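You operate a simulated robot arm through the tools that you are given. There is no shell and no other tool. Be economical: measure what you need, move in short steps, check, and stop when the job is done.

You run a simulated two-armed robot. Do the job below in one go: nothing can be reset, and whatever is moved stays where it is left.

TASK
Take the copper peg on the machine end of the tool bench and put it away on the right side of the unit six table. Put the bent cup in the inside of the rinse tray. Put the 1.0 gold shim from the machine end of the tool bench on the low shelf of the tool bench and the 1.5 gold shim on the shelf under the sink. Put one of the banded copper blanks from the machine end of the tool bench on top of the job carton there. Take the yellow peg block and put it on the top of the tool bench under the pegs. Put the black cap on the top of the tool bench under the pegs. Put one of the silver two-peg blocks from the machine end of the tool bench on the steel plate. Fetch the blue t key and set it on the slot 95 of the blue rack. Put the thick copper disc on the machine end of the tool bench away on the left side of the unit four table. Take the cap off the blue-cap jar and lay it down on the machine end of the tool bench. Take the blue cloth and put it in the inside of the oil bin. Take the thick black ring and leave it on top of the dented copper cup. Open the drier lid. The order is free. Set down upright: silver two-peg block.

It is judged by the outcome, as a careful person would: the job done as asked, and still so three seconds after it is handed in. It fails if anything else is knocked over, pushed out of place, dropped, spilled or broken. A push-on lid holds only when it is set on centred and level and pressed home; a screw cap is set on level and turned clockwise until tight. Flat cloth is picked up by pressing the open fingertips on it (5 to 10 N) and closing them slowly along it; thin cloth reads only 2 to 8 mm in the jaws.

THE ROBOT
Two 7-joint arms with two-finger parallel grippers on one trunk, on a base that drives. Base frame: it is fixed to the floor where the robot stands at the start and does not move with it; the origin is under the middle of the robot, x ahead of it, y to its left, z up; the surface under the hand at the start is at about z = 840. Lengths are in mm, angles in degrees, forces in N, time in s.
The left shoulder is at the start at [70, 163, 1220], the right one opposite. With the tool pointing down near the work surface each hand reaches from about 380 to 880 mm from the robot's upright axis, wherever it stands, measured 20 degrees to its own side. Places, roughly: SLOT 95 of the blue rack (18x20 cm) [480, 3280, 1160]; banded copper blanks [750, 0, 750]; bent cup (6x4x4 cm) [400, 100, 900]; black cap (5x5x3 cm) [800, 500, 900]; blue cloth (10x7x3 cm) [900, -1300, 1300]; blue t key (10x4x12 cm) [400, 700, 900]; blue-cap jar [750, -250, 1000]; copper peg (3x3x4 cm) [500, 100, 900]; dented copper cup (5x5x4 cm) [1000, -300, 900]; drier lid [700, -3600, 900]; gold shim [750, 0, 750]; inside of the oil bin (28x18 cm) [660, -4660, 860]; inside of the rinse tray [700, -2800, 900]; job carton [750, 750, 1000]; left side of the unit four table (25x29 cm) [-10080, -9180, 720]; low shelf of the tool bench [600, 400, 200]; right side of the unit six table [-7700, -12000, 1000]; shelf under the sink [700, -2900, 400]; silver two-peg block [500, 500, 750]; steel plate (10x8x2 cm) [600, -4200, 400]; thick black ring (3x3x3 cm) [400, -300, 900]; thick copper disc (5x5x2 cm) [800, 600, 800]; top of the tool bench under the pegs [500, 1900, 800]; yellow peg block (4x4x5 cm) [800, 300, 900]. Payload 3.43 kg a hand.
Tool frame (each hand has its own): the origin (TCP) lies between the finger pads and is the grasp point; the fingertips stand 34 mm ahead of it; z points along the fingers, y is the line along which they close. Largest opening 128 mm; finger width 24, thickness 12; the body of the gripper, 48 by 130 mm, starts 96 mm behind the TCP.
Orientation is that of the tool frame in the base frame, as [roll, pitch, yaw] about the fixed x, y, z axes, in that order (R = Rz(yaw) Ry(pitch) Rx(roll)). With the fingers straight down and closing along the base's y, the tool's x points along the base's -x, its y along +y and its z along -z.

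THE INTERFACE
- The arms move only by the tool jog_arm. It takes "left_increments", "right_increments" or both (then of equal length, played together; a hand with none holds still); each is a list of rows, each an object (a shift or turn left out is 0, a gripper value left out holds the last) with "rot": the turn, a rotation vector about the tool's x, y, z in units of 5 degrees (1.0 is 5 degrees), a list of three; "linear": the shift along the tool's x, y, z in units of 30 mm (1.0 is 30 mm), a list of three; "hand": the gripper command, from -1 (shut) to 1 (fully open), values between in proportion. In form: [{"rot": [wx, wy, wz], "linear": [dx, dy, dz], "hand": hand}, ...]. A call has 1 to 12 rows; each row shifts and turns the commanded pose from where the row before left it, along the tool's axes as they then stand. A call with a number of a shift or a turn outside -1 to 1 is refused whole. A row lasts 0.2 s, in which the tool goes at most 50 mm and 8.6 degrees; a call with a longer step from one row to the next is refused whole, and so is a gripper value outside its range. A pose out of reach is approached as far as the arm can. The call stops where the force on the tool passes 40 N (or 10 N more than at its start, if that is more) or the arm is blocked; 0.2 s more then pass. The fingers move at their own pace (about 153 mm/s each) and stop on an object; they squeeze with about 33 N. The grip force told is the motor's: it shows also when the fingers shut on nothing. Time passes only in rows, and 0.2 s behind the last, so rows that do not move let the fingers close. It gives the time, the measured TCP pose, the force on the tool (base axes), the opening and the grip force at its end, in the units of the frame above (readings bear some noise), with the torque about the TCP (base axes, N m) and any sound that the robot's microphone picked up, and new pictures: "pictures" is both (left out), scene, wrist or none (wrist: the cameras of the hands that moved).
- Cameras (640 x 400 px; columns grow to the right, rows downward): "scene" is now at [135.7, 50.6, 1438]; the picture's right is [0.43, -0.90, 0.00], its down [-0.63, -0.30, -0.72] and it looks along [0.65, 0.31, -0.69] (base axes); focal length 269 px, centre (320, 200). "left" rides on the left gripper at [76, 11, -160] in its tool frame; the picture's right is [-0.15, 0.99, 0.00], its down [-0.88, -0.13, -0.46] and it looks along [-0.45, -0.07, 0.89] (tool axes); focal length 234 px, centre (320, 200). "right" rides on the right gripper at [76, -11, -160] in its tool frame; the picture's right is [0.15, 0.99, 0.00], its down [-0.88, 0.13, -0.46] and it looks along [-0.45, 0.07, 0.89] (tool axes); focal length 234 px, centre (320, 200). There is no depth. A picture from a camera that has moved, and an enlarged one, comes with that camera's place and axes in the base frame and with its lens. The place of the scene camera against the robot may be out by one fixed shift of up to 25 mm in any direction.
- raise_lower(by): slides the trunk up (or, below 0, down) by that many mm; the arms and the scene camera ride with it, the base frame stays. It gives what a move gives, with no picture.
- steer(legs): drives the robot by 1 to 6 legs, each [ahead, left, turn to the left] in mm, mm and degrees, along the robot's own axes; the way and the turn of a leg run together, so that a leg with both is an arc; at most 1500 mm and 180 degrees a leg. The arms and the cameras ride along, it lands a little off, and it stops where it bumps. It gives what a move gives, and a new picture of the scene camera.
- turn_head(pan, tilt): turns the head with the scene camera to pan (to the left, within 86 degrees either way) and tilt (down, from -29 to 69), counted from straight ahead of the robot. It gives what a move gives, and a new picture of the scene camera.
- inspect(camera, box): a new picture of the part [left, top, right, bottom] of that camera's present view, enlarged. It takes no simulated time.
- close_job(): hands the job in; it is judged then, once.

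Go step by step. Nothing tells you exact positions but the pictures and the camera data: compare them with the known pose of the tool, close in by small moves and look again before you grip or let go. The budget is 588 turns and 360 pictures, counting those below and the enlarged ones. Unless the task says otherwise, let go and move clear before handing in.

The tools are called after "Request:" as name(argument=value, ...) on one line, values as JSON. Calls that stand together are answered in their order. jog_arm: Moves the arms, as the interface text tells. Its arguments: {"type":"object","properties":{"left_increments":{"type":"array","items":{"type":"object","properties":{"rot":{"type":"array","items":{"type":"number"}},"linear":{"type":"array","items":{"type":"number"}},"hand":{"type":"number"}}}},"right_increments":{"type":"array","items":{"type":"object","properties":{"rot":{"type":"array","items":{"type":"number"}},"linear":{"type":"array","items":{"type":"number"}},"hand":{"type":"number"}}}},"pictures":{"type":"string","enum":["both","scene","wrist","none"]}},"required":[]} The other tools are called the same way: raise_lower (by) slides the trunk up or down; steer (legs) drives the base; turn_head (pan, tilt) turns the head that bears the scene camera; inspect (camera, box) takes an enlarged picture of a part of a camera's view; close_job () hands the job in.

At the start:

```text
time: 0.0
left_eef_pos: [453.1, 426.0, 1152.6]
left_orientation: [-180.0, 0.0, -179.9]
left_contact_force: [-1.1, -0.3, -0.4]
left_moment: [0.0, 0.01, 0.02]
left_gripper_width: 127.9
left_grip_force: 0.1
right_eef_pos: [436.9, -57.2, 1131.1]
right_orientation: [-180.0, 0.0, -180.0]
right_contact_force: [-0.2, 1.2, -0.5]
right_moment: [0.0, 0.0, 0.0]
right_gripper_width: 128.1
right_grip_force: 0.0
trunk travel left (down, up): [-700.0, 240.0]
robot x, y, heading: [-0.7, 5.4, -0.1]
head pan, tilt: [25.5, 43.9]
```

scene: 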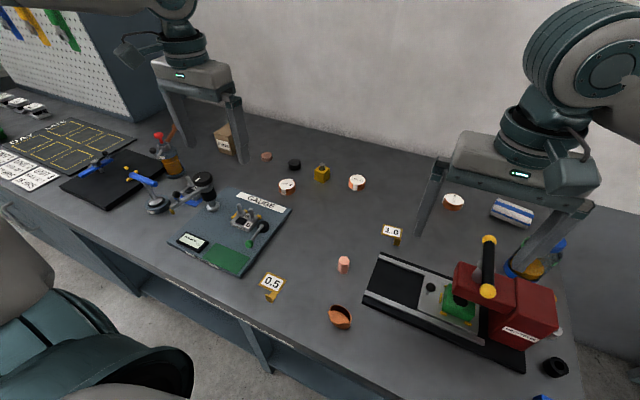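
right: 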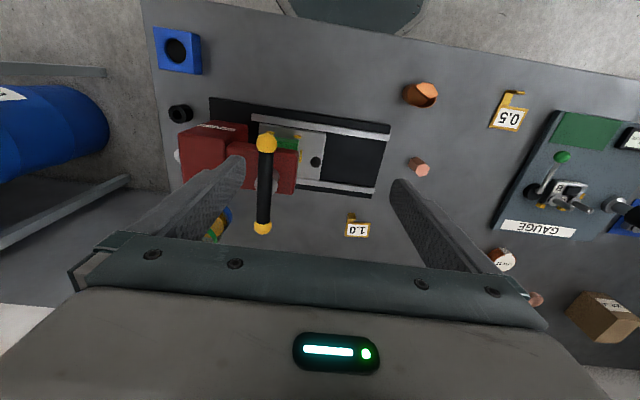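
left: 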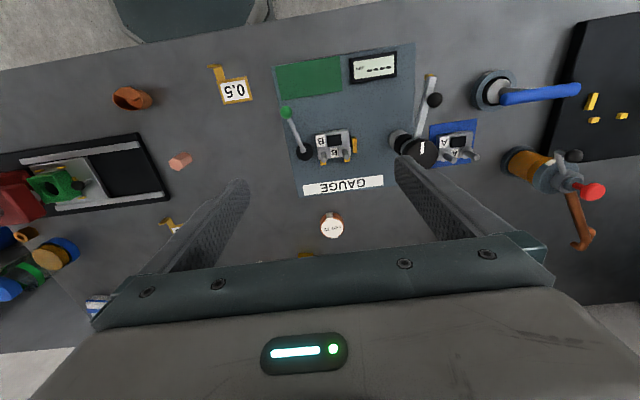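

I see the tool bench with pegs, shims, blanks and a gauge plate. I'll enlarge parts of the view to identify objects first.

Request:
inspect(camera="scene", box=[0, 80, 320, 280])

Request:
inspect(camera="scene", box=[320, 150, 640, 400])

Request:
inspect(camera="scene", box=[200, 120, 420, 340])

```text
2.00 times, centred on (160, 180) of scene
camera zoom: at [135.7, 50.6, 1438.0], right [0.43, -0.9, 0.0], down [-0.63, -0.3, -0.72], along [0.65, 0.31, -0.69], focal length 538 px, centre (640, 240)
```

zoom: 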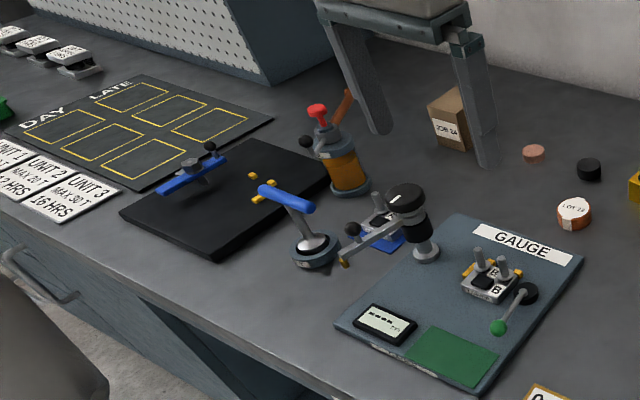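

```text
1.60 times, centred on (480, 275) of scene
camera zoom: at [135.7, 50.6, 1438.0], right [0.43, -0.9, 0.0], down [-0.63, -0.3, -0.72], along [0.65, 0.31, -0.69], focal length 430 px, centre (64, 80)
```

zoom: 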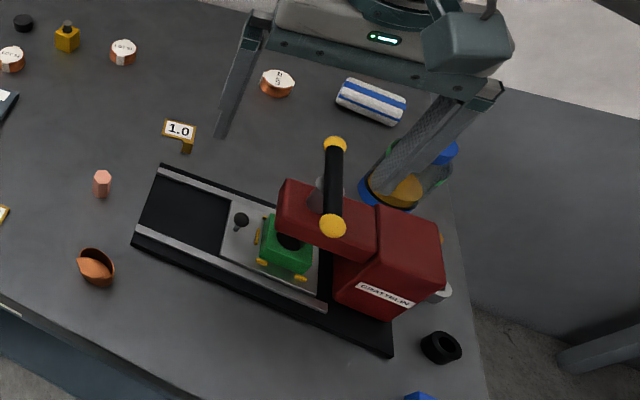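

```text
1.82 times, centred on (310, 230) of scene
camera zoom: at [135.7, 50.6, 1438.0], right [0.43, -0.9, 0.0], down [-0.63, -0.3, -0.72], along [0.65, 0.31, -0.69], focal length 489 px, centre (338, 146)
```

zoom: 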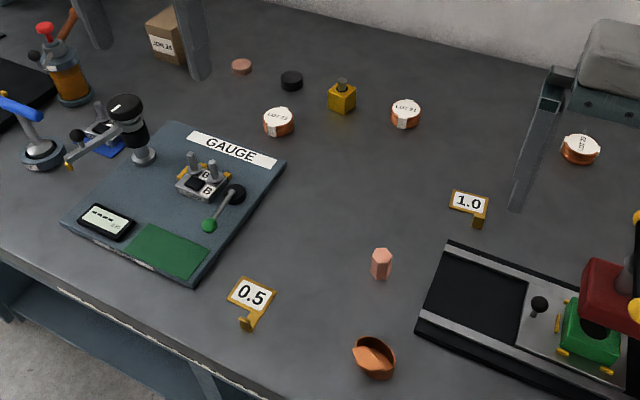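

The bench's machine end is mostly clear to me. I'll look around to find the other things (1.5 shim, dented cup, jar).

Request:
turn_head(pan=-40, tilt=40)

Request:
turn_head(pan=-75, tilt=10)

Request:
turn_head(pan=60, tilt=25)

```text
time: 1.4
left_eef_pos: [453.6, 425.2, 1151.2]
left_orientation: [180.0, 0.1, -180.0]
left_contact_force: [-0.6, -0.4, 0.8]
left_moment: [-0.04, 0.02, -0.03]
left_gripper_width: 127.9
left_grip_force: 0.1
right_eef_pos: [437.0, -56.1, 1130.9]
right_orientation: [180.0, 0.0, -180.0]
right_contact_force: [0.0, -0.2, 0.1]
right_moment: [-0.01, 0.0, -0.02]
right_gripper_width: 128.0
right_grip_force: 0.1
trunk travel left (down, up): [-700.0, 240.0]
robot x, y, heading: [2.2, 3.4, -0.3]
head pan, tilt: [-40.0, 40.0]
camera scene: at [126.7, -39.4, 1443.6], right [-0.64, -0.77, 0.0], down [-0.49, 0.41, -0.77], along [0.59, -0.49, -0.64], focal length 269 px, centre (320, 200)
```

scene: 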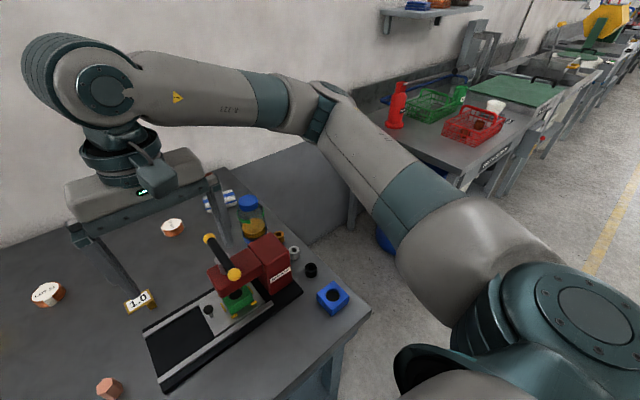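

```text
time: 2.4
left_eef_pos: [452.0, 425.9, 1152.1]
left_orientation: [179.9, 0.0, -179.8]
left_contact_force: [0.5, -0.9, -0.5]
left_moment: [0.0, 0.0, -0.04]
left_gripper_width: 127.8
left_grip_force: 0.1
right_eef_pos: [436.4, -57.4, 1130.8]
right_orientation: [180.0, 0.0, 180.0]
right_contact_force: [-0.1, 0.4, 0.0]
right_moment: [-0.01, 0.02, 0.0]
right_gripper_width: 127.9
right_grip_force: 0.0
trunk travel left (down, up): [-700.0, 240.0]
robot x, y, heading: [1.6, -1.2, -0.1]
head pan, tilt: [-75.0, 10.0]
camera scene: at [85.7, -74.6, 1491.3], right [-0.97, -0.26, 0.0], down [-0.05, 0.17, -0.98], along [0.26, -0.95, -0.17], focal length 269 px, centre (320, 200)
```

scene: 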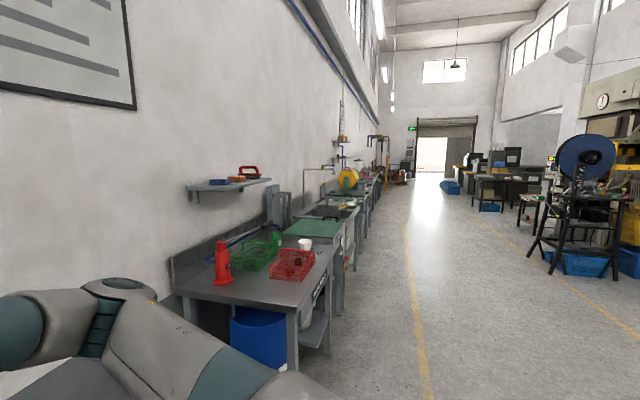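

```text
time: 4.5
left_eef_pos: [451.9, 424.6, 1153.4]
left_orientation: [-180.0, 0.0, -179.9]
left_contact_force: [0.5, -0.3, -0.7]
left_moment: [0.02, 0.01, 0.0]
left_gripper_width: 127.7
left_grip_force: 0.0
right_eef_pos: [437.6, -57.6, 1130.2]
right_orientation: [180.0, -0.1, 179.9]
right_contact_force: [0.4, -0.3, -0.1]
right_moment: [0.01, 0.0, -0.02]
right_gripper_width: 128.1
right_grip_force: 0.0
trunk travel left (down, up): [-700.0, 240.0]
robot x, y, heading: [-1.6, -1.3, -0.1]
head pan, tilt: [60.0, 25.0]
camera scene: at [107.6, 95.0, 1467.0], right [0.87, -0.5, 0.0], down [-0.21, -0.37, -0.91], along [0.45, 0.78, -0.42], focal length 269 px, centre (320, 200)
```

scene: 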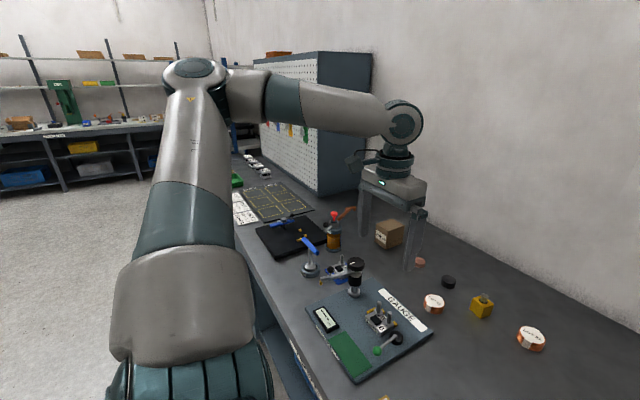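

Request:
inspect(camera="scene", box=[0, 20, 320, 220])

Request:
turn_head(pan=-50, tilt=20)

Request:
inspect(camera="scene", box=[320, 0, 640, 200])

```text
2.00 times, centred on (160, 120) of scene
camera zoom: at [107.6, 95.0, 1467.0], right [0.87, -0.5, 0.0], down [-0.21, -0.37, -0.91], along [0.45, 0.78, -0.42], focal length 538 px, centre (640, 360)
```

zoom: 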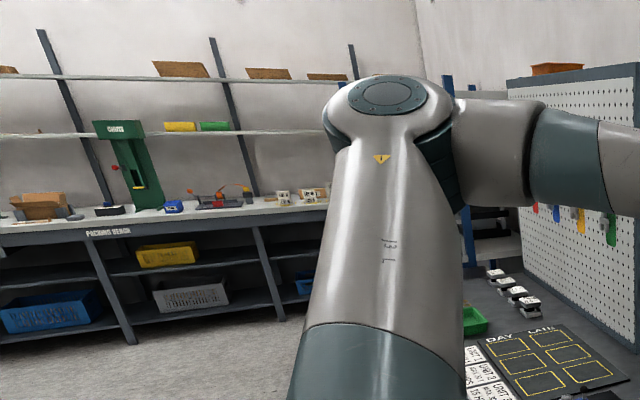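

```text
time: 6.4
left_eef_pos: [453.8, 424.7, 1152.5]
left_orientation: [180.0, 0.1, -179.9]
left_contact_force: [-0.5, -0.5, -0.5]
left_moment: [-0.01, 0.03, 0.0]
left_gripper_width: 128.1
left_grip_force: 0.1
right_eef_pos: [438.3, -57.7, 1130.6]
right_orientation: [-180.0, -0.1, 180.0]
right_contact_force: [-0.1, -0.2, 0.1]
right_moment: [0.0, 0.0, 0.0]
right_gripper_width: 128.0
right_grip_force: 0.0
trunk travel left (down, up): [-700.0, 240.0]
robot x, y, heading: [0.7, -0.8, 0.1]
head pan, tilt: [-50.0, 20.0]
camera scene: at [121.4, -56.1, 1475.1], right [-0.77, -0.64, 0.0], down [-0.22, 0.26, -0.94], along [0.6, -0.72, -0.34], focal length 269 px, centre (320, 200)
```

scene: 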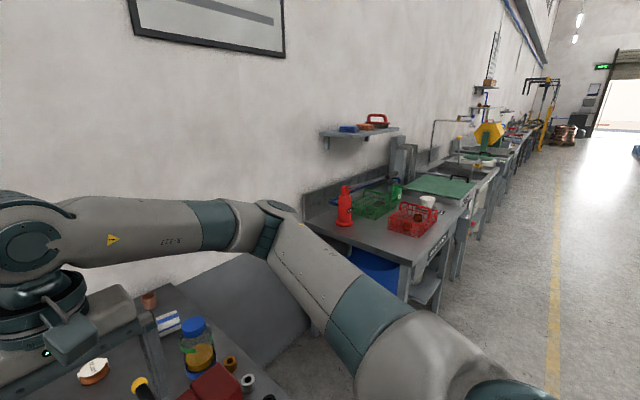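

```text
2.00 times, centred on (480, 100) of scene
camera zoom: at [121.4, -56.1, 1475.1], right [-0.77, -0.64, 0.0], down [-0.22, 0.26, -0.94], along [0.6, -0.72, -0.34], focal length 538 px, centre (0, 400)
```

zoom: 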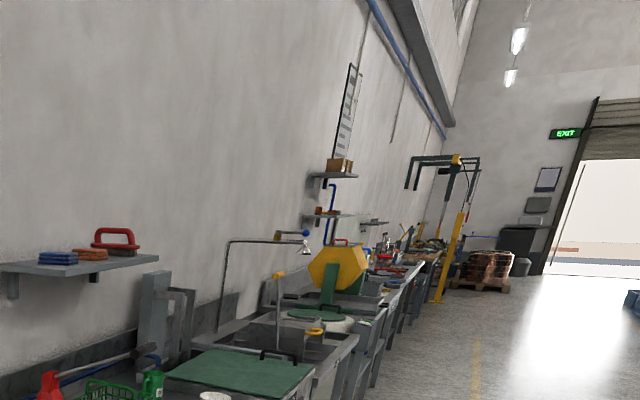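

Blue cloth seems to be the folded blue pile on the wall shelf, the dented cup at the back right of the bench. I still need the 1.5 shim, so I look at the centre-back and zoom.

Request:
turn_head(pan=-15, tilt=35)

Request:
inspect(camera="scene", box=[320, 150, 640, 350])

Request:
inspect(camera="left", box=[250, 20, 640, 260])

```text
time: 7.4
left_eef_pos: [453.6, 425.4, 1152.4]
left_orientation: [179.9, 0.1, -179.9]
left_contact_force: [-0.4, -0.1, -0.1]
left_moment: [0.02, -0.04, 0.03]
left_gripper_width: 128.1
left_grip_force: 0.1
right_eef_pos: [437.7, -57.5, 1131.4]
right_orientation: [180.0, 0.1, -179.9]
right_contact_force: [0.3, 0.4, 0.0]
right_moment: [0.01, -0.04, -0.03]
right_gripper_width: 128.0
right_grip_force: 0.2
trunk travel left (down, up): [-700.0, 240.0]
robot x, y, heading: [0.1, -1.5, 0.4]
head pan, tilt: [-15.0, 35.0]
camera scene: at [146.6, -7.7, 1451.2], right [-0.26, -0.97, 0.0], down [-0.55, 0.15, -0.82], along [0.79, -0.21, -0.57], focal length 269 px, centre (320, 200)
```

scene: 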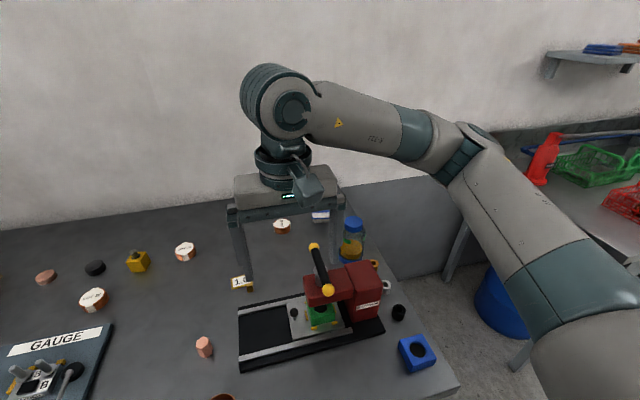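

```text
2.00 times, centred on (480, 250) of scene
camera zoom: at [146.6, -7.7, 1451.2], right [-0.26, -0.97, 0.0], down [-0.55, 0.15, -0.82], along [0.79, -0.21, -0.57], focal length 538 px, centre (0, 100)
```

zoom: 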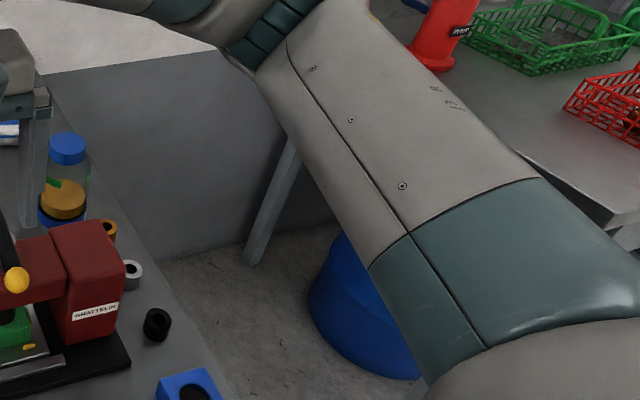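

```text
1.64 times, centred on (445, 140) of left
camera zoom: at [377.8, 437.2, 1311.8], right [0.15, 0.99, 0.0], down [0.88, -0.13, 0.46], along [0.45, -0.07, -0.89], focal length 384 px, centre (115, 298)
```

zoom: 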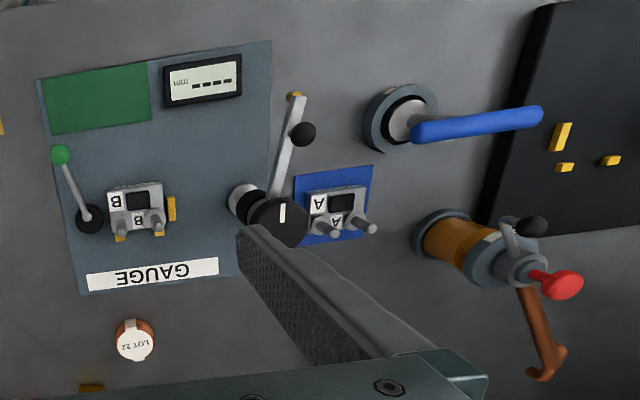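

The 1.5 shim isn't visible yet; I move the right hand to survey the right/back part with its wrist camera.

Request:
jog_arm(right_increments=[{"linear": [-1, -0.5, 0]}, {"linear": [-1, -0.5, 0]}, {"linear": [-1, -0.5, 0]}, {"linear": [-1, -0.5, 0]}, {"linear": [-1, -0.5, 0]}, {"linear": [-1, -0.5, 0]}, {"linear": [-1, -0.5, 0]}, {"linear": [-1, -0.5, 0]}], pictures="both")

```text
time: 9.2
left_eef_pos: [453.3, 425.4, 1151.7]
left_orientation: [-179.9, 0.0, -179.8]
left_contact_force: [-0.2, 0.0, -0.3]
left_moment: [0.0, 0.01, 0.0]
left_gripper_width: 127.9
left_grip_force: 0.2
right_eef_pos: [677.5, -179.3, 1129.5]
right_orientation: [-180.0, -0.1, -179.9]
right_contact_force: [0.1, 0.6, -0.3]
right_moment: [-0.02, 0.0, 0.0]
right_gripper_width: 127.9
right_grip_force: 0.1
trunk travel left (down, up): [-700.0, 240.0]
robot x, y, heading: [-0.2, -1.5, -0.2]
head pan, tilt: [-15.0, 35.0]
camera scene: at [147.2, -7.7, 1451.1], right [-0.26, -0.97, 0.0], down [-0.55, 0.15, -0.82], along [0.79, -0.21, -0.57], focal length 269 px, centre (320, 200)
camera right: at [602.4, -189.1, 1288.9], right [-0.15, 0.99, 0.0], down [0.88, 0.13, 0.45], along [0.45, 0.07, -0.89], focal length 234 px, centre (320, 200)
```

scene: 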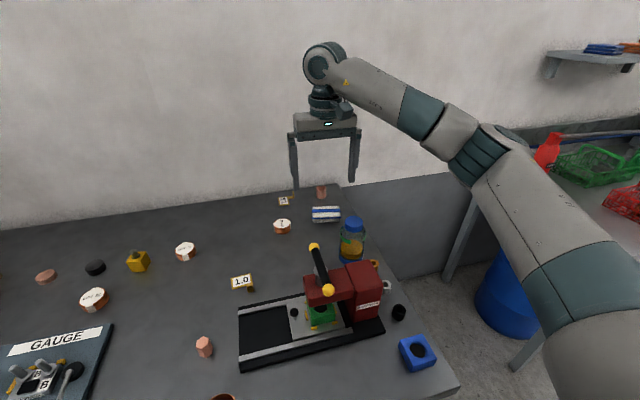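
right: 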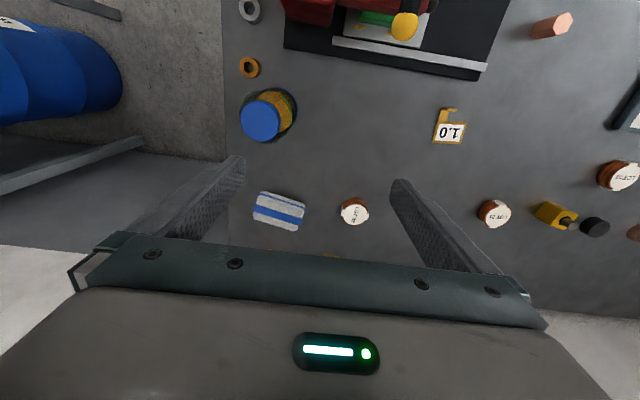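

Found the 1.5 shim (about x 1010, y -96) and the dented cup (about 1020, -240) at the back. They're far; check how close the base can get to the bench.

Request:
turn_head(pan=0, tilt=69)

```text
time: 10.2
left_eef_pos: [453.1, 425.5, 1151.7]
left_orientation: [-179.9, 0.0, -179.9]
left_contact_force: [-0.2, 1.0, -0.1]
left_moment: [-0.01, 0.03, -0.04]
left_gripper_width: 128.1
left_grip_force: 0.0
right_eef_pos: [676.7, -178.0, 1130.1]
right_orientation: [180.0, 0.1, -179.9]
right_contact_force: [-0.8, 0.2, -0.3]
right_moment: [0.03, 0.02, 0.05]
right_gripper_width: 128.0
right_grip_force: 0.0
trunk travel left (down, up): [-700.0, 240.0]
robot x, y, heading: [-2.4, -2.1, -0.0]
head pan, tilt: [0.0, 68.8]
camera scene: at [117.6, 15.1, 1407.6], right [0.0, -1.0, 0.0], down [-0.93, 0.0, -0.36], along [0.36, 0.0, -0.93], focal length 269 px, centre (320, 200)
```

scene: 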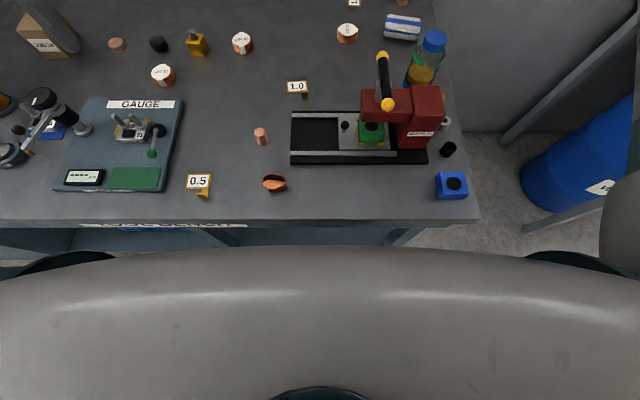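

Bench front edge is at about x≈295. I try creeping the base forward to gain reach.

Request:
steer(legs=[[50, 0, 0]])

```text
time: 11.2
left_eef_pos: [489.6, 426.2, 1150.1]
left_orientation: [180.0, -0.3, -179.9]
left_contact_force: [0.5, -0.7, 0.4]
left_moment: [0.01, 0.12, -0.01]
left_gripper_width: 128.0
left_grip_force: 0.0
right_eef_pos: [711.4, -177.2, 1127.9]
right_orientation: [180.0, -0.3, -179.9]
right_contact_force: [0.7, 0.6, -0.8]
right_moment: [0.03, 0.1, 0.0]
right_gripper_width: 127.8
right_grip_force: 0.1
trunk travel left (down, up): [-700.0, 240.0]
robot x, y, heading: [32.8, -2.2, 0.0]
head pan, tilt: [0.0, 68.8]
stopped in leg 1: the robot was blocked; the commanded pose is now the measured one
camera scene: at [154.2, 15.4, 1406.9], right [0.0, -1.0, 0.0], down [-0.93, 0.0, -0.36], along [0.36, 0.0, -0.93], focal length 269 px, centre (320, 200)
```

scene: 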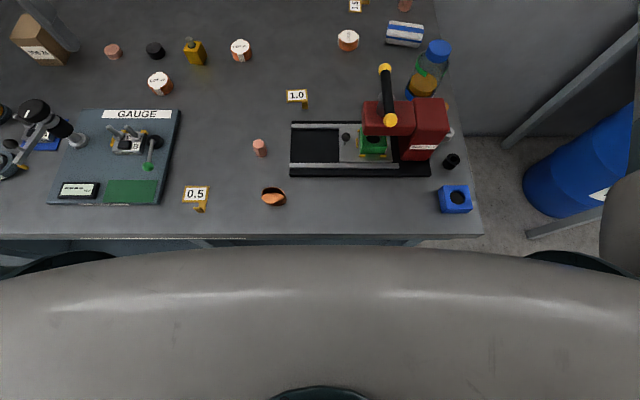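

The base can't go past x≈33 here. I'll stand at the open right end of the bench instead (gap before the wash bench), retracting the right hand first.

Request:
jog_arm(right_increments=[{"linear": [1, 0, 0]}, {"linear": [1, 0, 0]}, {"linear": [1, 0, 0]}, {"linear": [1, 0, 0]}, {"linear": [1, 0, 0]}, {"linear": [1, 0, 0]}, {"linear": [1, 0, 0]}, {"linear": [1, 0, 0]}], pictures="none")

Request:
turn_head(pan=-20, tilt=50)

Request:
steer(legs=[[-60, 0, 0], [0, -640, 0], [100, 0, 0]])

```text
time: 13.0
left_eef_pos: [482.3, 426.7, 1153.1]
left_orientation: [180.0, 0.1, -179.9]
left_contact_force: [-0.1, -0.6, -0.6]
left_moment: [-0.01, 0.03, 0.03]
left_gripper_width: 127.6
left_grip_force: 0.1
right_eef_pos: [465.2, -178.8, 1129.9]
right_orientation: [-179.9, 0.2, -179.9]
right_contact_force: [-0.3, 0.0, 0.7]
right_moment: [0.0, -0.01, 0.02]
right_gripper_width: 128.3
right_grip_force: 0.1
trunk travel left (down, up): [-700.0, 240.0]
robot x, y, heading: [29.3, 2.2, -0.1]
head pan, tilt: [0.0, 68.8]
```

```text
time: 13.8
left_eef_pos: [483.3, 425.9, 1152.3]
left_orientation: [179.9, 0.1, -179.9]
left_contact_force: [-0.5, -0.8, 0.2]
left_moment: [-0.04, -0.01, 0.07]
left_gripper_width: 128.2
left_grip_force: 0.0
right_eef_pos: [465.7, -179.0, 1130.9]
right_orientation: [180.0, 0.1, -179.9]
right_contact_force: [0.0, 0.8, -0.5]
right_moment: [0.01, -0.01, -0.04]
right_gripper_width: 127.8
right_grip_force: 0.0
trunk travel left (down, up): [-700.0, 240.0]
robot x, y, heading: [28.5, 1.0, 0.4]
head pan, tilt: [-20.0, 50.0]
camera scene: at [164.2, -10.9, 1429.4], right [-0.34, -0.94, 0.0], down [-0.72, 0.26, -0.64], along [0.6, -0.22, -0.77], focal length 269 px, centre (320, 200)
```

scene: 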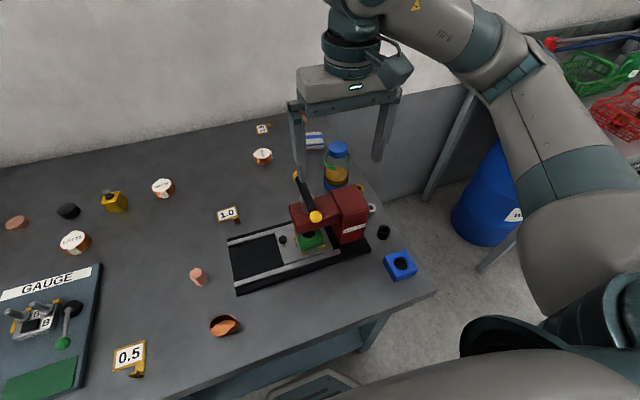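

```text
time: 18.7
left_eef_pos: [521.9, -210.7, 1152.9]
left_orientation: [-179.9, 0.1, -179.6]
left_contact_force: [-0.2, -0.5, 1.6]
left_moment: [0.02, 0.03, -0.02]
left_gripper_width: 128.1
left_grip_force: 0.2
right_eef_pos: [506.5, -815.2, 1130.4]
right_orientation: [179.9, 0.0, -179.5]
right_contact_force: [0.4, 0.0, 0.6]
right_moment: [-0.03, 0.01, 0.0]
right_gripper_width: 127.9
right_grip_force: 0.1
trunk travel left (down, up): [-700.0, 240.0]
robot x, y, heading: [71.1, -642.9, 0.3]
head pan, tilt: [-20.0, 50.0]
camera scene: at [204.9, -650.3, 1429.5], right [-0.34, -0.94, 0.0], down [-0.72, 0.26, -0.64], along [0.61, -0.22, -0.77], focal length 269 px, centre (320, 200)
```

scene: 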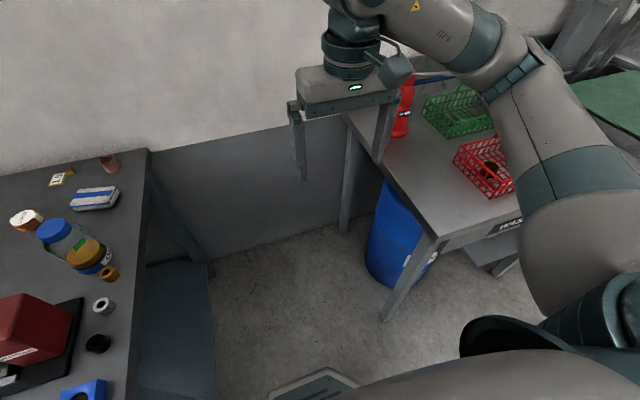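

There's a gap about 700 mm wide. I drive into it and turn left toward the bench end.

Request:
steer(legs=[[0, -40, 0], [250, 0, 0], [0, 0, 40]])

```text
time: 22.9
left_eef_pos: [387.7, -59.6, 1153.9]
left_orientation: [-180.0, 0.1, -139.1]
left_contact_force: [-0.9, 0.1, 1.0]
left_moment: [0.01, 0.01, 0.0]
left_gripper_width: 128.2
left_grip_force: 0.1
right_eef_pos: [767.4, -530.2, 1129.8]
right_orientation: [179.9, 0.2, -139.2]
right_contact_force: [0.7, -0.8, 0.4]
right_moment: [-0.02, 0.0, 0.0]
right_gripper_width: 128.1
right_grip_force: 0.0
trunk travel left (down, up): [-700.0, 240.0]
robot x, y, heading: [322.1, -681.0, 40.4]
head pan, tilt: [-20.0, 50.0]
camera scene: at [443.1, -602.9, 1429.5], right [0.35, -0.94, 0.0], down [-0.72, -0.27, -0.64], along [0.6, 0.23, -0.77], focal length 269 px, centre (320, 200)
```

scene: 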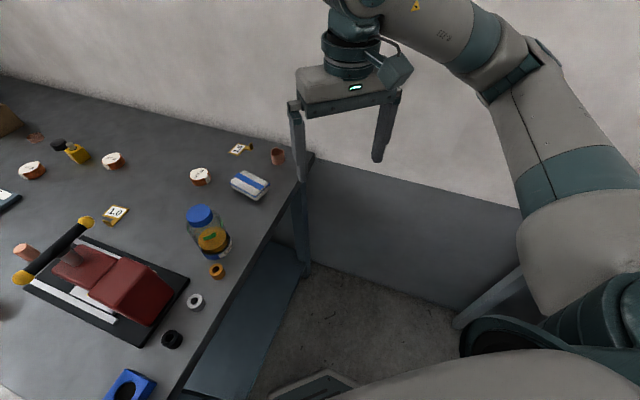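

We're in the gap, with jar, ring, cup, and shim all in reach. Zoom for detail.

Request:
inspect(camera="scene", box=[90, 130, 330, 390])

Request:
inspect(camera="right", box=[160, 0, 640, 260])

```text
1.54 times, centred on (210, 260) of scene
camera zoom: at [443.1, -602.9, 1429.5], right [0.35, -0.94, 0.0], down [-0.72, -0.27, -0.64], along [0.6, 0.23, -0.77], focal length 414 px, centre (489, 108)
```

zoom: 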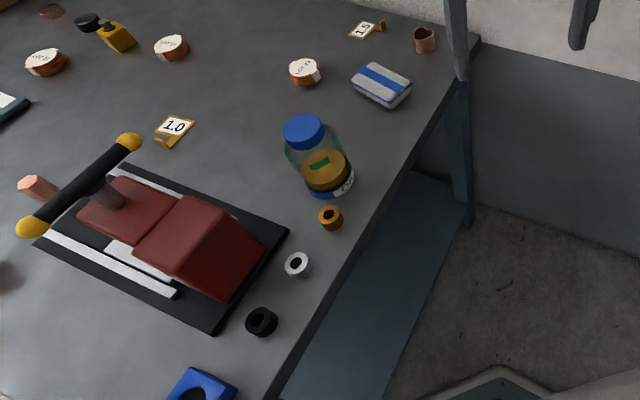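

```text
1.33 times, centred on (400, 130) of right
camera zoom: at [718.7, -586.7, 1289.1], right [-0.76, 0.65, 0.0], down [0.58, 0.67, 0.46], along [0.3, 0.35, -0.89], focal length 312 px, centre (213, 293)
```

zoom: 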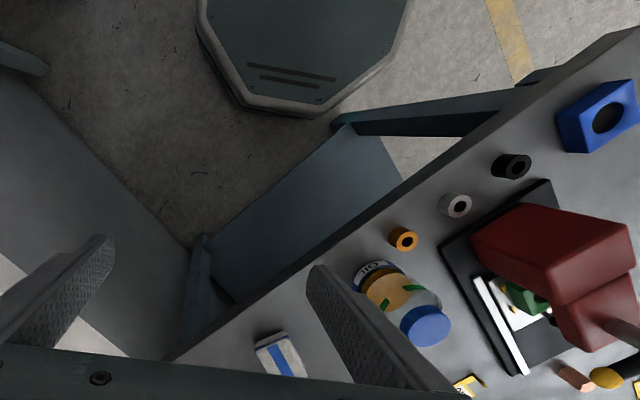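

Using the wrist camera as the truth, the black ring is at about (446,-305). I move the right hand over it.

Request:
jog_arm(right_increments=[{"linear": [0.27, 1, 0]}, {"linear": [0.27, 1, 0]}, {"linear": [0.27, 1, 0]}, {"linear": [0.27, 1, 0]}, {"linear": [0.27, 1, 0]}, {"linear": [0.27, 1, 0]}, {"linear": [0.27, 1, 0]}, {"linear": [0.27, 1, 0]}, {"linear": [0.27, 1, 0]}, {"linear": [0.27, 1, 0]}, {"linear": [0.25, 1, 0]}, {"linear": [0.25, 0.7, 0], "hand": 0}], pictures="wrist")

```text
time: 25.5
left_eef_pos: [387.4, -60.3, 1152.7]
left_orientation: [-180.0, 0.1, -139.2]
left_contact_force: [-0.1, 0.7, -1.1]
left_moment: [-0.03, -0.01, -0.01]
left_gripper_width: 127.9
left_grip_force: 0.1
right_eef_pos: [466.6, -325.8, 1128.8]
right_orientation: [-180.0, 0.2, -139.2]
right_contact_force: [-0.1, -0.5, 0.1]
right_moment: [0.01, 0.01, 0.01]
right_gripper_width: 64.1
right_grip_force: 0.0
trunk travel left (down, up): [-700.0, 240.0]
robot x, y, heading: [321.8, -674.3, 40.6]
head pan, tilt: [-20.0, 50.0]
camera right: at [416.5, -383.5, 1288.2], right [-0.76, 0.65, 0.0], down [0.58, 0.67, 0.46], along [0.3, 0.35, -0.89], focal length 234 px, centre (320, 200)
```

right: 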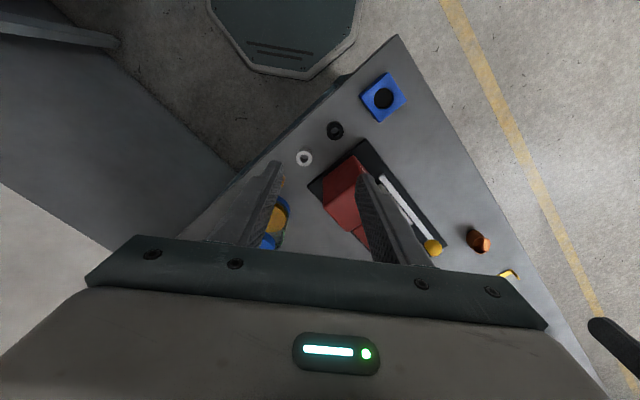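

Request:
jog_arm(right_increments=[{"linear": [0.07, 1, 0]}, {"linear": [0, 0.02, 1]}, {"linear": [0, 0, 1]}, {"linear": [0, 0, 1]}, {"linear": [0, 0, 1]}, {"linear": [0, 0, 1]}, {"linear": [0, 0, 1]}], pictures="wrist")

```text
time: 27.1
left_eef_pos: [387.0, -60.2, 1152.9]
left_orientation: [-180.0, 0.2, -139.2]
left_contact_force: [-0.7, -0.3, 0.4]
left_moment: [0.01, 0.0, -0.01]
left_gripper_width: 128.0
left_grip_force: 0.0
right_eef_pos: [444.4, -303.5, 949.4]
right_orientation: [-180.0, 0.1, -139.2]
right_contact_force: [0.2, 0.2, -0.2]
right_moment: [0.02, 0.0, -0.02]
right_gripper_width: 63.9
right_grip_force: 0.0
trunk travel left (down, up): [-700.0, 240.0]
robot x, y, heading: [323.5, -676.9, 41.0]
head pan, tilt: [-20.0, 50.0]
camera right: at [395.4, -361.4, 1108.2], right [-0.76, 0.65, 0.0], down [0.58, 0.67, 0.46], along [0.3, 0.35, -0.89], focal length 234 px, centre (320, 200)
```

right: 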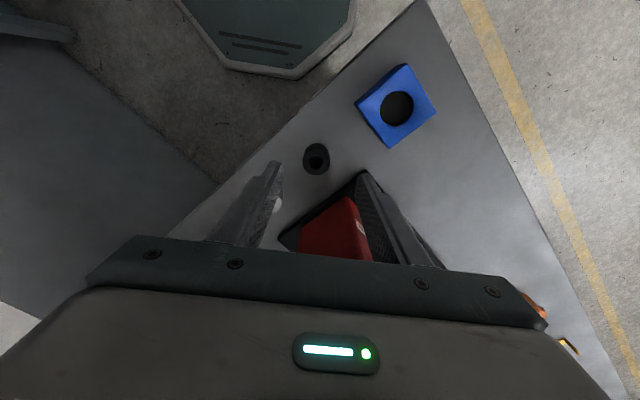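

Request:
jog_arm(right_increments=[{"linear": [-0.07, -0.12, 1]}, {"linear": [0, 0, 1]}, {"linear": [0, 0, 0.33]}, {"hand": -1}, {"hand": -1}, {"hand": -1}], pictures="wrist")

```text
time: 28.5
left_eef_pos: [387.3, -58.1, 1151.8]
left_orientation: [179.9, 0.1, -139.2]
left_contact_force: [-0.2, -0.3, -0.2]
left_moment: [0.0, -0.01, 0.03]
left_gripper_width: 128.1
left_grip_force: 0.0
right_eef_pos: [448.9, -305.0, 878.4]
right_orientation: [-180.0, 0.1, -139.2]
right_contact_force: [-0.6, -0.1, 0.1]
right_moment: [-0.03, 0.02, -0.02]
right_gripper_width: 28.7
right_grip_force: 32.9
trunk travel left (down, up): [-700.0, 240.0]
robot x, y, heading: [321.5, -679.0, 41.0]
head pan, tilt: [-20.0, 50.0]
camera right: at [399.0, -362.6, 1037.9], right [-0.76, 0.65, 0.0], down [0.58, 0.67, 0.46], along [0.3, 0.35, -0.89], focal length 234 px, centre (320, 200)
```

right: 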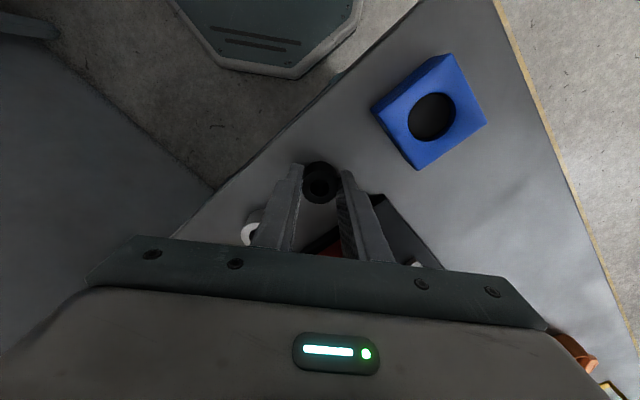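

Ring gripped. Lift and carry toward the cup at the back.

Request:
jog_arm(right_increments=[{"linear": [0, 0, -1]}, {"linear": [0, 0, -1]}, {"linear": [0, 0, -1]}, {"linear": [0, 0, -1]}, {"linear": [0, 0, -1]}, {"linear": [0, 0, -1]}, {"linear": [0, 0, -1]}, {"linear": [0, 0, -0.6]}], pictures="none")

Request:
jog_arm(right_increments=[{"linear": [-1, -0.85, 0]}, {"linear": [-1, -0.85, 0]}, {"linear": [-1, -0.85, 0]}, {"linear": [-1, -0.85, 0]}, {"linear": [-1, -0.85, 0]}, {"linear": [-1, -0.85, 0]}, {"linear": [-1, -0.85, 0]}, {"linear": [-1, -0.85, 0]}, {"linear": [-1, -0.85, 0]}, {"linear": [-1, -0.85, 0]}, {"linear": [-1, -0.85, 0]}, {"linear": [-1, -0.85, 0]}], pictures="wrist")

```text
time: 30.3
left_eef_pos: [387.9, -59.1, 1153.7]
left_orientation: [-179.9, 0.1, -139.2]
left_contact_force: [0.6, 0.3, 1.2]
left_moment: [-0.01, -0.04, 0.02]
left_gripper_width: 128.2
left_grip_force: 0.1
right_eef_pos: [449.3, -306.7, 1108.9]
right_orientation: [180.0, 0.2, -139.1]
right_contact_force: [-0.7, -0.3, -0.1]
right_moment: [-0.02, -0.03, -0.04]
right_gripper_width: 28.7
right_grip_force: 33.2
trunk travel left (down, up): [-700.0, 240.0]
robot x, y, heading: [324.1, -677.8, 40.7]
head pan, tilt: [-20.0, 50.0]
```

```text
time: 32.9
left_eef_pos: [388.8, -59.5, 1151.9]
left_orientation: [-180.0, 0.1, -139.2]
left_contact_force: [0.7, -0.2, 0.4]
left_moment: [0.01, -0.02, -0.01]
left_gripper_width: 128.0
left_grip_force: 0.1
right_eef_pos: [923.5, -301.6, 1108.2]
right_orientation: [179.9, 0.0, -139.2]
right_contact_force: [0.0, 0.3, -1.2]
right_moment: [0.02, 0.02, -0.02]
right_gripper_width: 28.8
right_grip_force: 33.0
trunk travel left (down, up): [-700.0, 240.0]
robot x, y, heading: [324.0, -682.4, 40.7]
head pan, tilt: [-20.0, 50.0]
camera right: at [873.6, -359.8, 1267.1], right [-0.76, 0.65, 0.0], down [0.58, 0.67, 0.46], along [0.3, 0.35, -0.89], focal length 234 px, centre (320, 200)
```

right: 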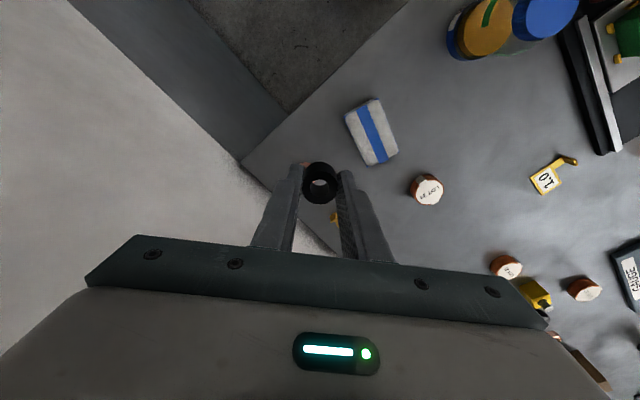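

The cup is hidden behind the ring in the wrist view; I shift sideways to see it.

Request:
jog_arm(right_increments=[{"linear": [-0.5, 1, 0]}, {"linear": [-0.5, 1, 0]}, {"linear": [-0.5, 1, 0]}], pictures="wrist")

Request:
inspect(camera="scene", box=[200, 110, 340, 200])

```text
time: 33.7
left_eef_pos: [387.6, -59.4, 1152.3]
left_orientation: [-179.9, 0.1, -139.3]
left_contact_force: [-0.2, -0.3, 0.2]
left_moment: [-0.03, -0.02, 0.01]
left_gripper_width: 127.8
left_grip_force: 0.1
right_eef_pos: [895.3, -204.0, 1108.5]
right_orientation: [-179.9, 0.1, -139.3]
right_contact_force: [-0.2, -0.1, -1.8]
right_moment: [0.02, -0.01, 0.02]
right_gripper_width: 28.7
right_grip_force: 33.0
trunk travel left (down, up): [-700.0, 240.0]
robot x, y, heading: [321.3, -678.9, 40.8]
head pan, tilt: [-20.0, 50.0]
camera right: at [845.8, -260.8, 1267.8], right [-0.76, 0.65, 0.0], down [0.58, 0.67, 0.46], along [0.3, 0.34, -0.89], focal length 234 px, centre (320, 200)
```

right: 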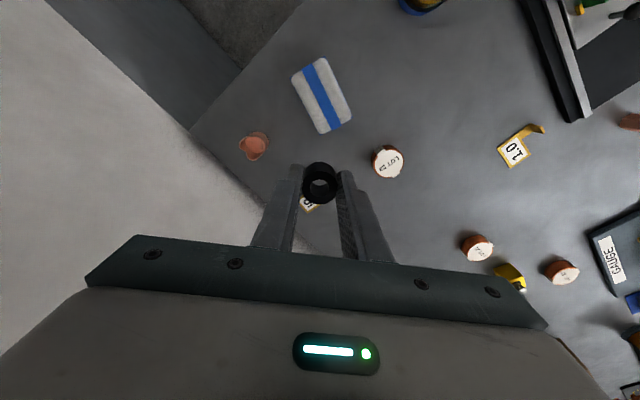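

```text
4.44 times, centred on (270, 155) of scene
camera zoom: at [441.7, -601.2, 1429.5], right [0.35, -0.94, 0.0], down [-0.72, -0.27, -0.64], along [0.6, 0.23, -0.77], focal length 1195 px, centre (542, 400)
```

zoom: 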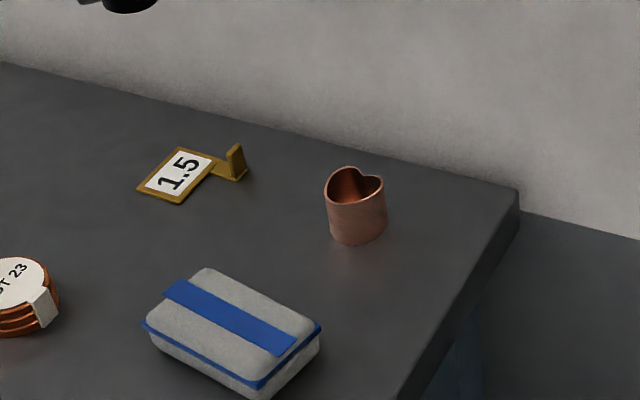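

Request:
inspect(camera="right", box=[214, 110, 294, 180])

```text
5.71 times, centred on (254, 145) of right
camera zoom: at [845.8, -260.8, 1267.8], right [-0.76, 0.65, 0.0], down [0.58, 0.67, 0.46], along [0.3, 0.34, -0.89], focal length 1338 px, centre (697, 514)
```

zoom: 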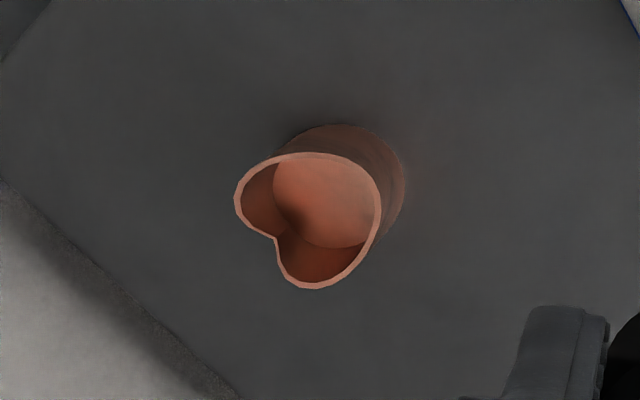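

The cup rim is heart-shaped with the dent toward the wall. The ring will sit stably over one lobe (centre ≈ (1001.5,-270.5)); I move above that spot and lower partway.

Request:
jog_arm(right_increments=[{"linear": [-0.352, -0.997, 0]}, {"linear": [-0.352, -0.997, 0]}, {"linear": [-0.352, -0.997, 0]}, {"linear": [-0.352, -0.997, 0]}, {"linear": [0, 0, 1]}, {"linear": [0, 0, 1]}, {"linear": [0, 0, 1]}, {"linear": [0, 0, 1]}, {"linear": [0, 0, 1]}, {"linear": [0, 0, 0.6]}], pictures="wrist")

Request:
inspect(camera="scene", box=[220, 110, 320, 180])

```text
time: 35.9
left_eef_pos: [388.1, -59.7, 1153.4]
left_orientation: [-180.0, 0.1, -139.2]
left_contact_force: [0.2, 0.1, -0.5]
left_moment: [0.0, -0.02, 0.04]
left_gripper_width: 127.9
left_grip_force: 0.1
right_eef_pos: [1007.9, -266.4, 940.8]
right_orientation: [179.8, 0.1, -139.2]
right_contact_force: [1.3, -0.2, -0.3]
right_moment: [-0.02, -0.01, -0.01]
right_gripper_width: 28.6
right_grip_force: 32.8
trunk travel left (down, up): [-700.0, 240.0]
robot x, y, heading: [320.9, -681.8, 40.7]
head pan, tilt: [-20.0, 50.0]
camera right: at [957.9, -323.3, 1100.1], right [-0.76, 0.65, 0.0], down [0.58, 0.67, 0.46], along [0.3, 0.35, -0.89], focal length 234 px, centre (320, 200)
```

right: 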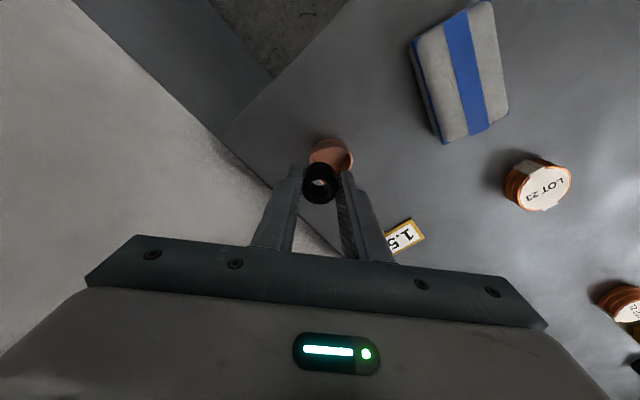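

```text
5.71 times, centred on (270, 145) of scene
camera zoom: at [443.3, -602.6, 1429.4], right [0.35, -0.94, 0.0], down [-0.72, -0.27, -0.64], along [0.6, 0.23, -0.77], focal length 1536 px, centre (606, 514)
```

zoom: 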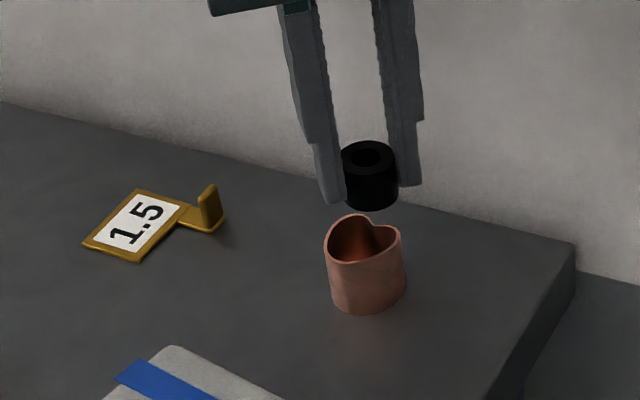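

Request:
inspect(camera="right", box=[280, 130, 360, 210])

```text
5.00 times, centred on (320, 170) of right
camera zoom: at [957.9, -323.3, 1100.1], right [-0.76, 0.65, 0.0], down [0.58, 0.67, 0.46], along [0.3, 0.35, -0.89], focal length 1171 px, centre (320, 350)
```

zoom: 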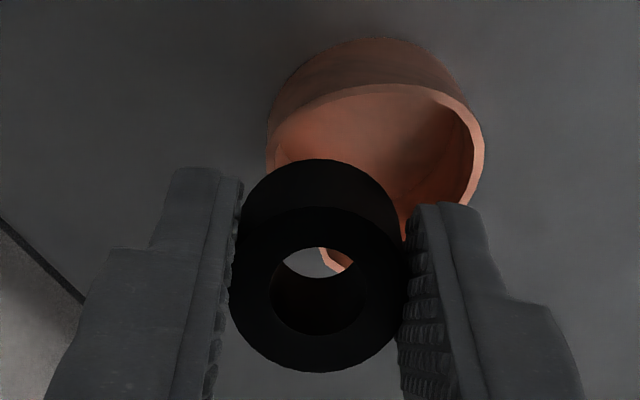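

Request:
jog_arm(right_increments=[{"linear": [0.17, -0.07, 0]}, {"linear": [0, 0, 0.3]}, {"linear": [0, 0, 0.3]}, {}], pictures="none")

Request:
inspect(camera="scene", box=[240, 120, 300, 170])

Request:
inspect(camera="right", box=[280, 130, 360, 210])

```text
time: 36.9
left_eef_pos: [387.9, -60.7, 1151.2]
left_orientation: [179.9, 0.2, -139.2]
left_contact_force: [-0.3, -0.5, -0.6]
left_moment: [-0.02, 0.04, -0.01]
left_gripper_width: 127.9
left_grip_force: 0.1
right_eef_pos: [1003.5, -271.0, 924.1]
right_orientation: [-180.0, 0.1, -139.1]
right_contact_force: [-0.2, -0.4, -0.4]
right_moment: [0.01, -0.01, -0.01]
right_gripper_width: 28.4
right_grip_force: 33.3
trunk travel left (down, up): [-700.0, 240.0]
robot x, y, heading: [322.2, -677.2, 40.9]
head pan, tilt: [-20.0, 50.0]
```

```text
8.00 times, centred on (270, 145) of scene
camera zoom: at [443.1, -602.9, 1429.5], right [0.35, -0.94, 0.0], down [-0.72, -0.27, -0.64], along [0.6, 0.23, -0.77], focal length 2150 px, centre (720, 640)
```

zoom: 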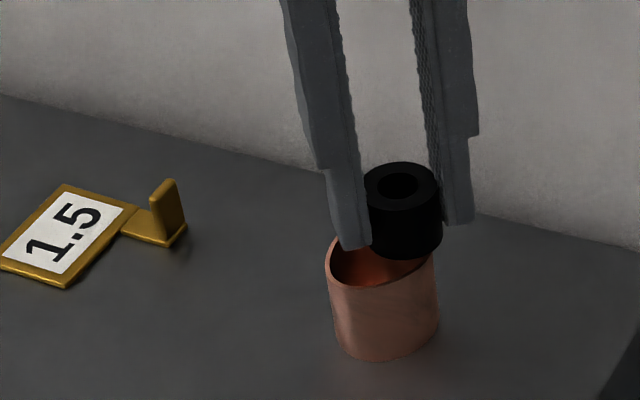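

```text
5.00 times, centred on (320, 170) of right
camera zoom: at [954.5, -328.6, 1082.9], right [-0.76, 0.65, 0.0], down [0.58, 0.67, 0.46], along [0.3, 0.35, -0.89], focal length 1171 px, centre (320, 350)
```

zoom: 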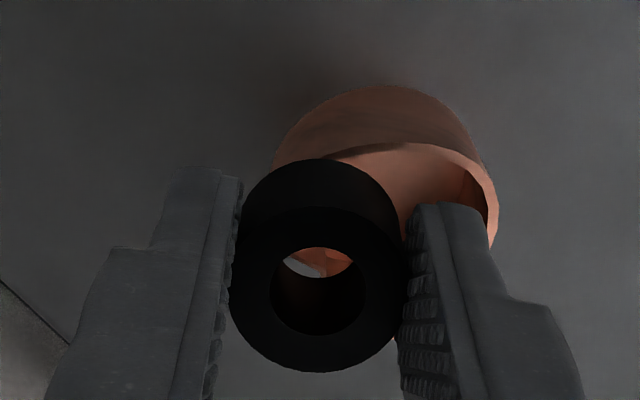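

Request:
inspect(camera="right", box=[310, 165, 340, 195])

```text
13.33 times, centred on (325, 180) of right
camera zoom: at [954.5, -328.6, 1082.9], right [-0.76, 0.65, 0.0], down [0.58, 0.67, 0.46], along [0.3, 0.35, -0.89], focal length 3122 px, centre (253, 467)
```

zoom: 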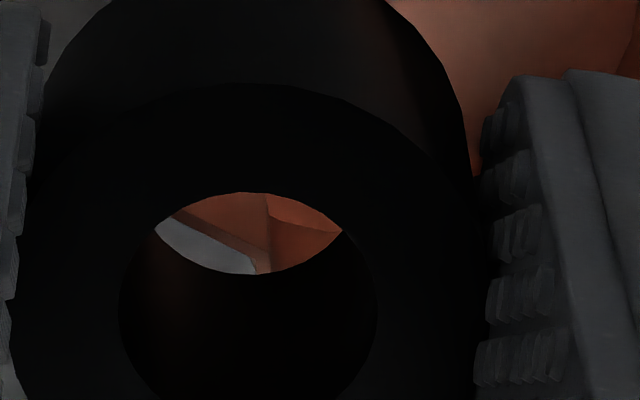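

Alignment matches the plan (cusp just inside the ring edge). Lower in small steps to contact.

Request:
jog_arm(right_increments=[{"linear": [0, 0, 0.1]}, {"linear": [0, 0, 0.05]}, {}], pictures="none")

Request:
inspect(camera="scene", box=[240, 120, 300, 170])

```text
time: 37.7
left_eef_pos: [388.9, -60.0, 1153.3]
left_orientation: [180.0, 0.1, -139.2]
left_contact_force: [0.3, -0.5, 1.1]
left_moment: [0.02, -0.02, 0.0]
left_gripper_width: 127.9
left_grip_force: 0.0
right_eef_pos: [1003.8, -271.0, 918.4]
right_orientation: [179.9, 0.1, -139.2]
right_contact_force: [0.1, 0.4, -0.1]
right_moment: [-0.02, -0.01, -0.04]
right_gripper_width: 28.6
right_grip_force: 32.7
trunk travel left (down, up): [-700.0, 240.0]
robot x, y, heading: [324.0, -682.7, 40.5]
head pan, tilt: [-20.0, 50.0]
```

```text
8.00 times, centred on (270, 145) of scene
camera zoom: at [443.1, -602.6, 1429.4], right [0.35, -0.94, 0.0], down [-0.72, -0.27, -0.64], along [0.6, 0.23, -0.77], focal length 2150 px, centre (720, 640)
```

zoom: 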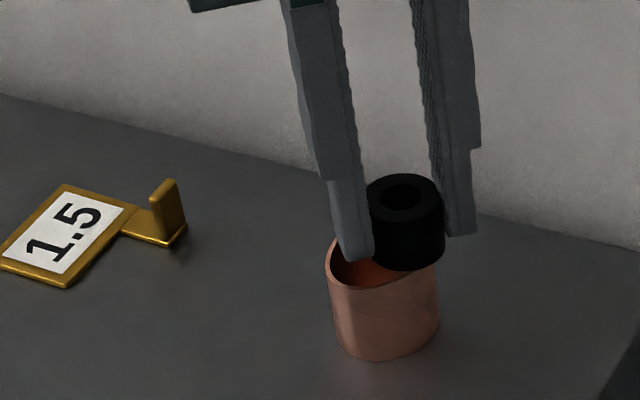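

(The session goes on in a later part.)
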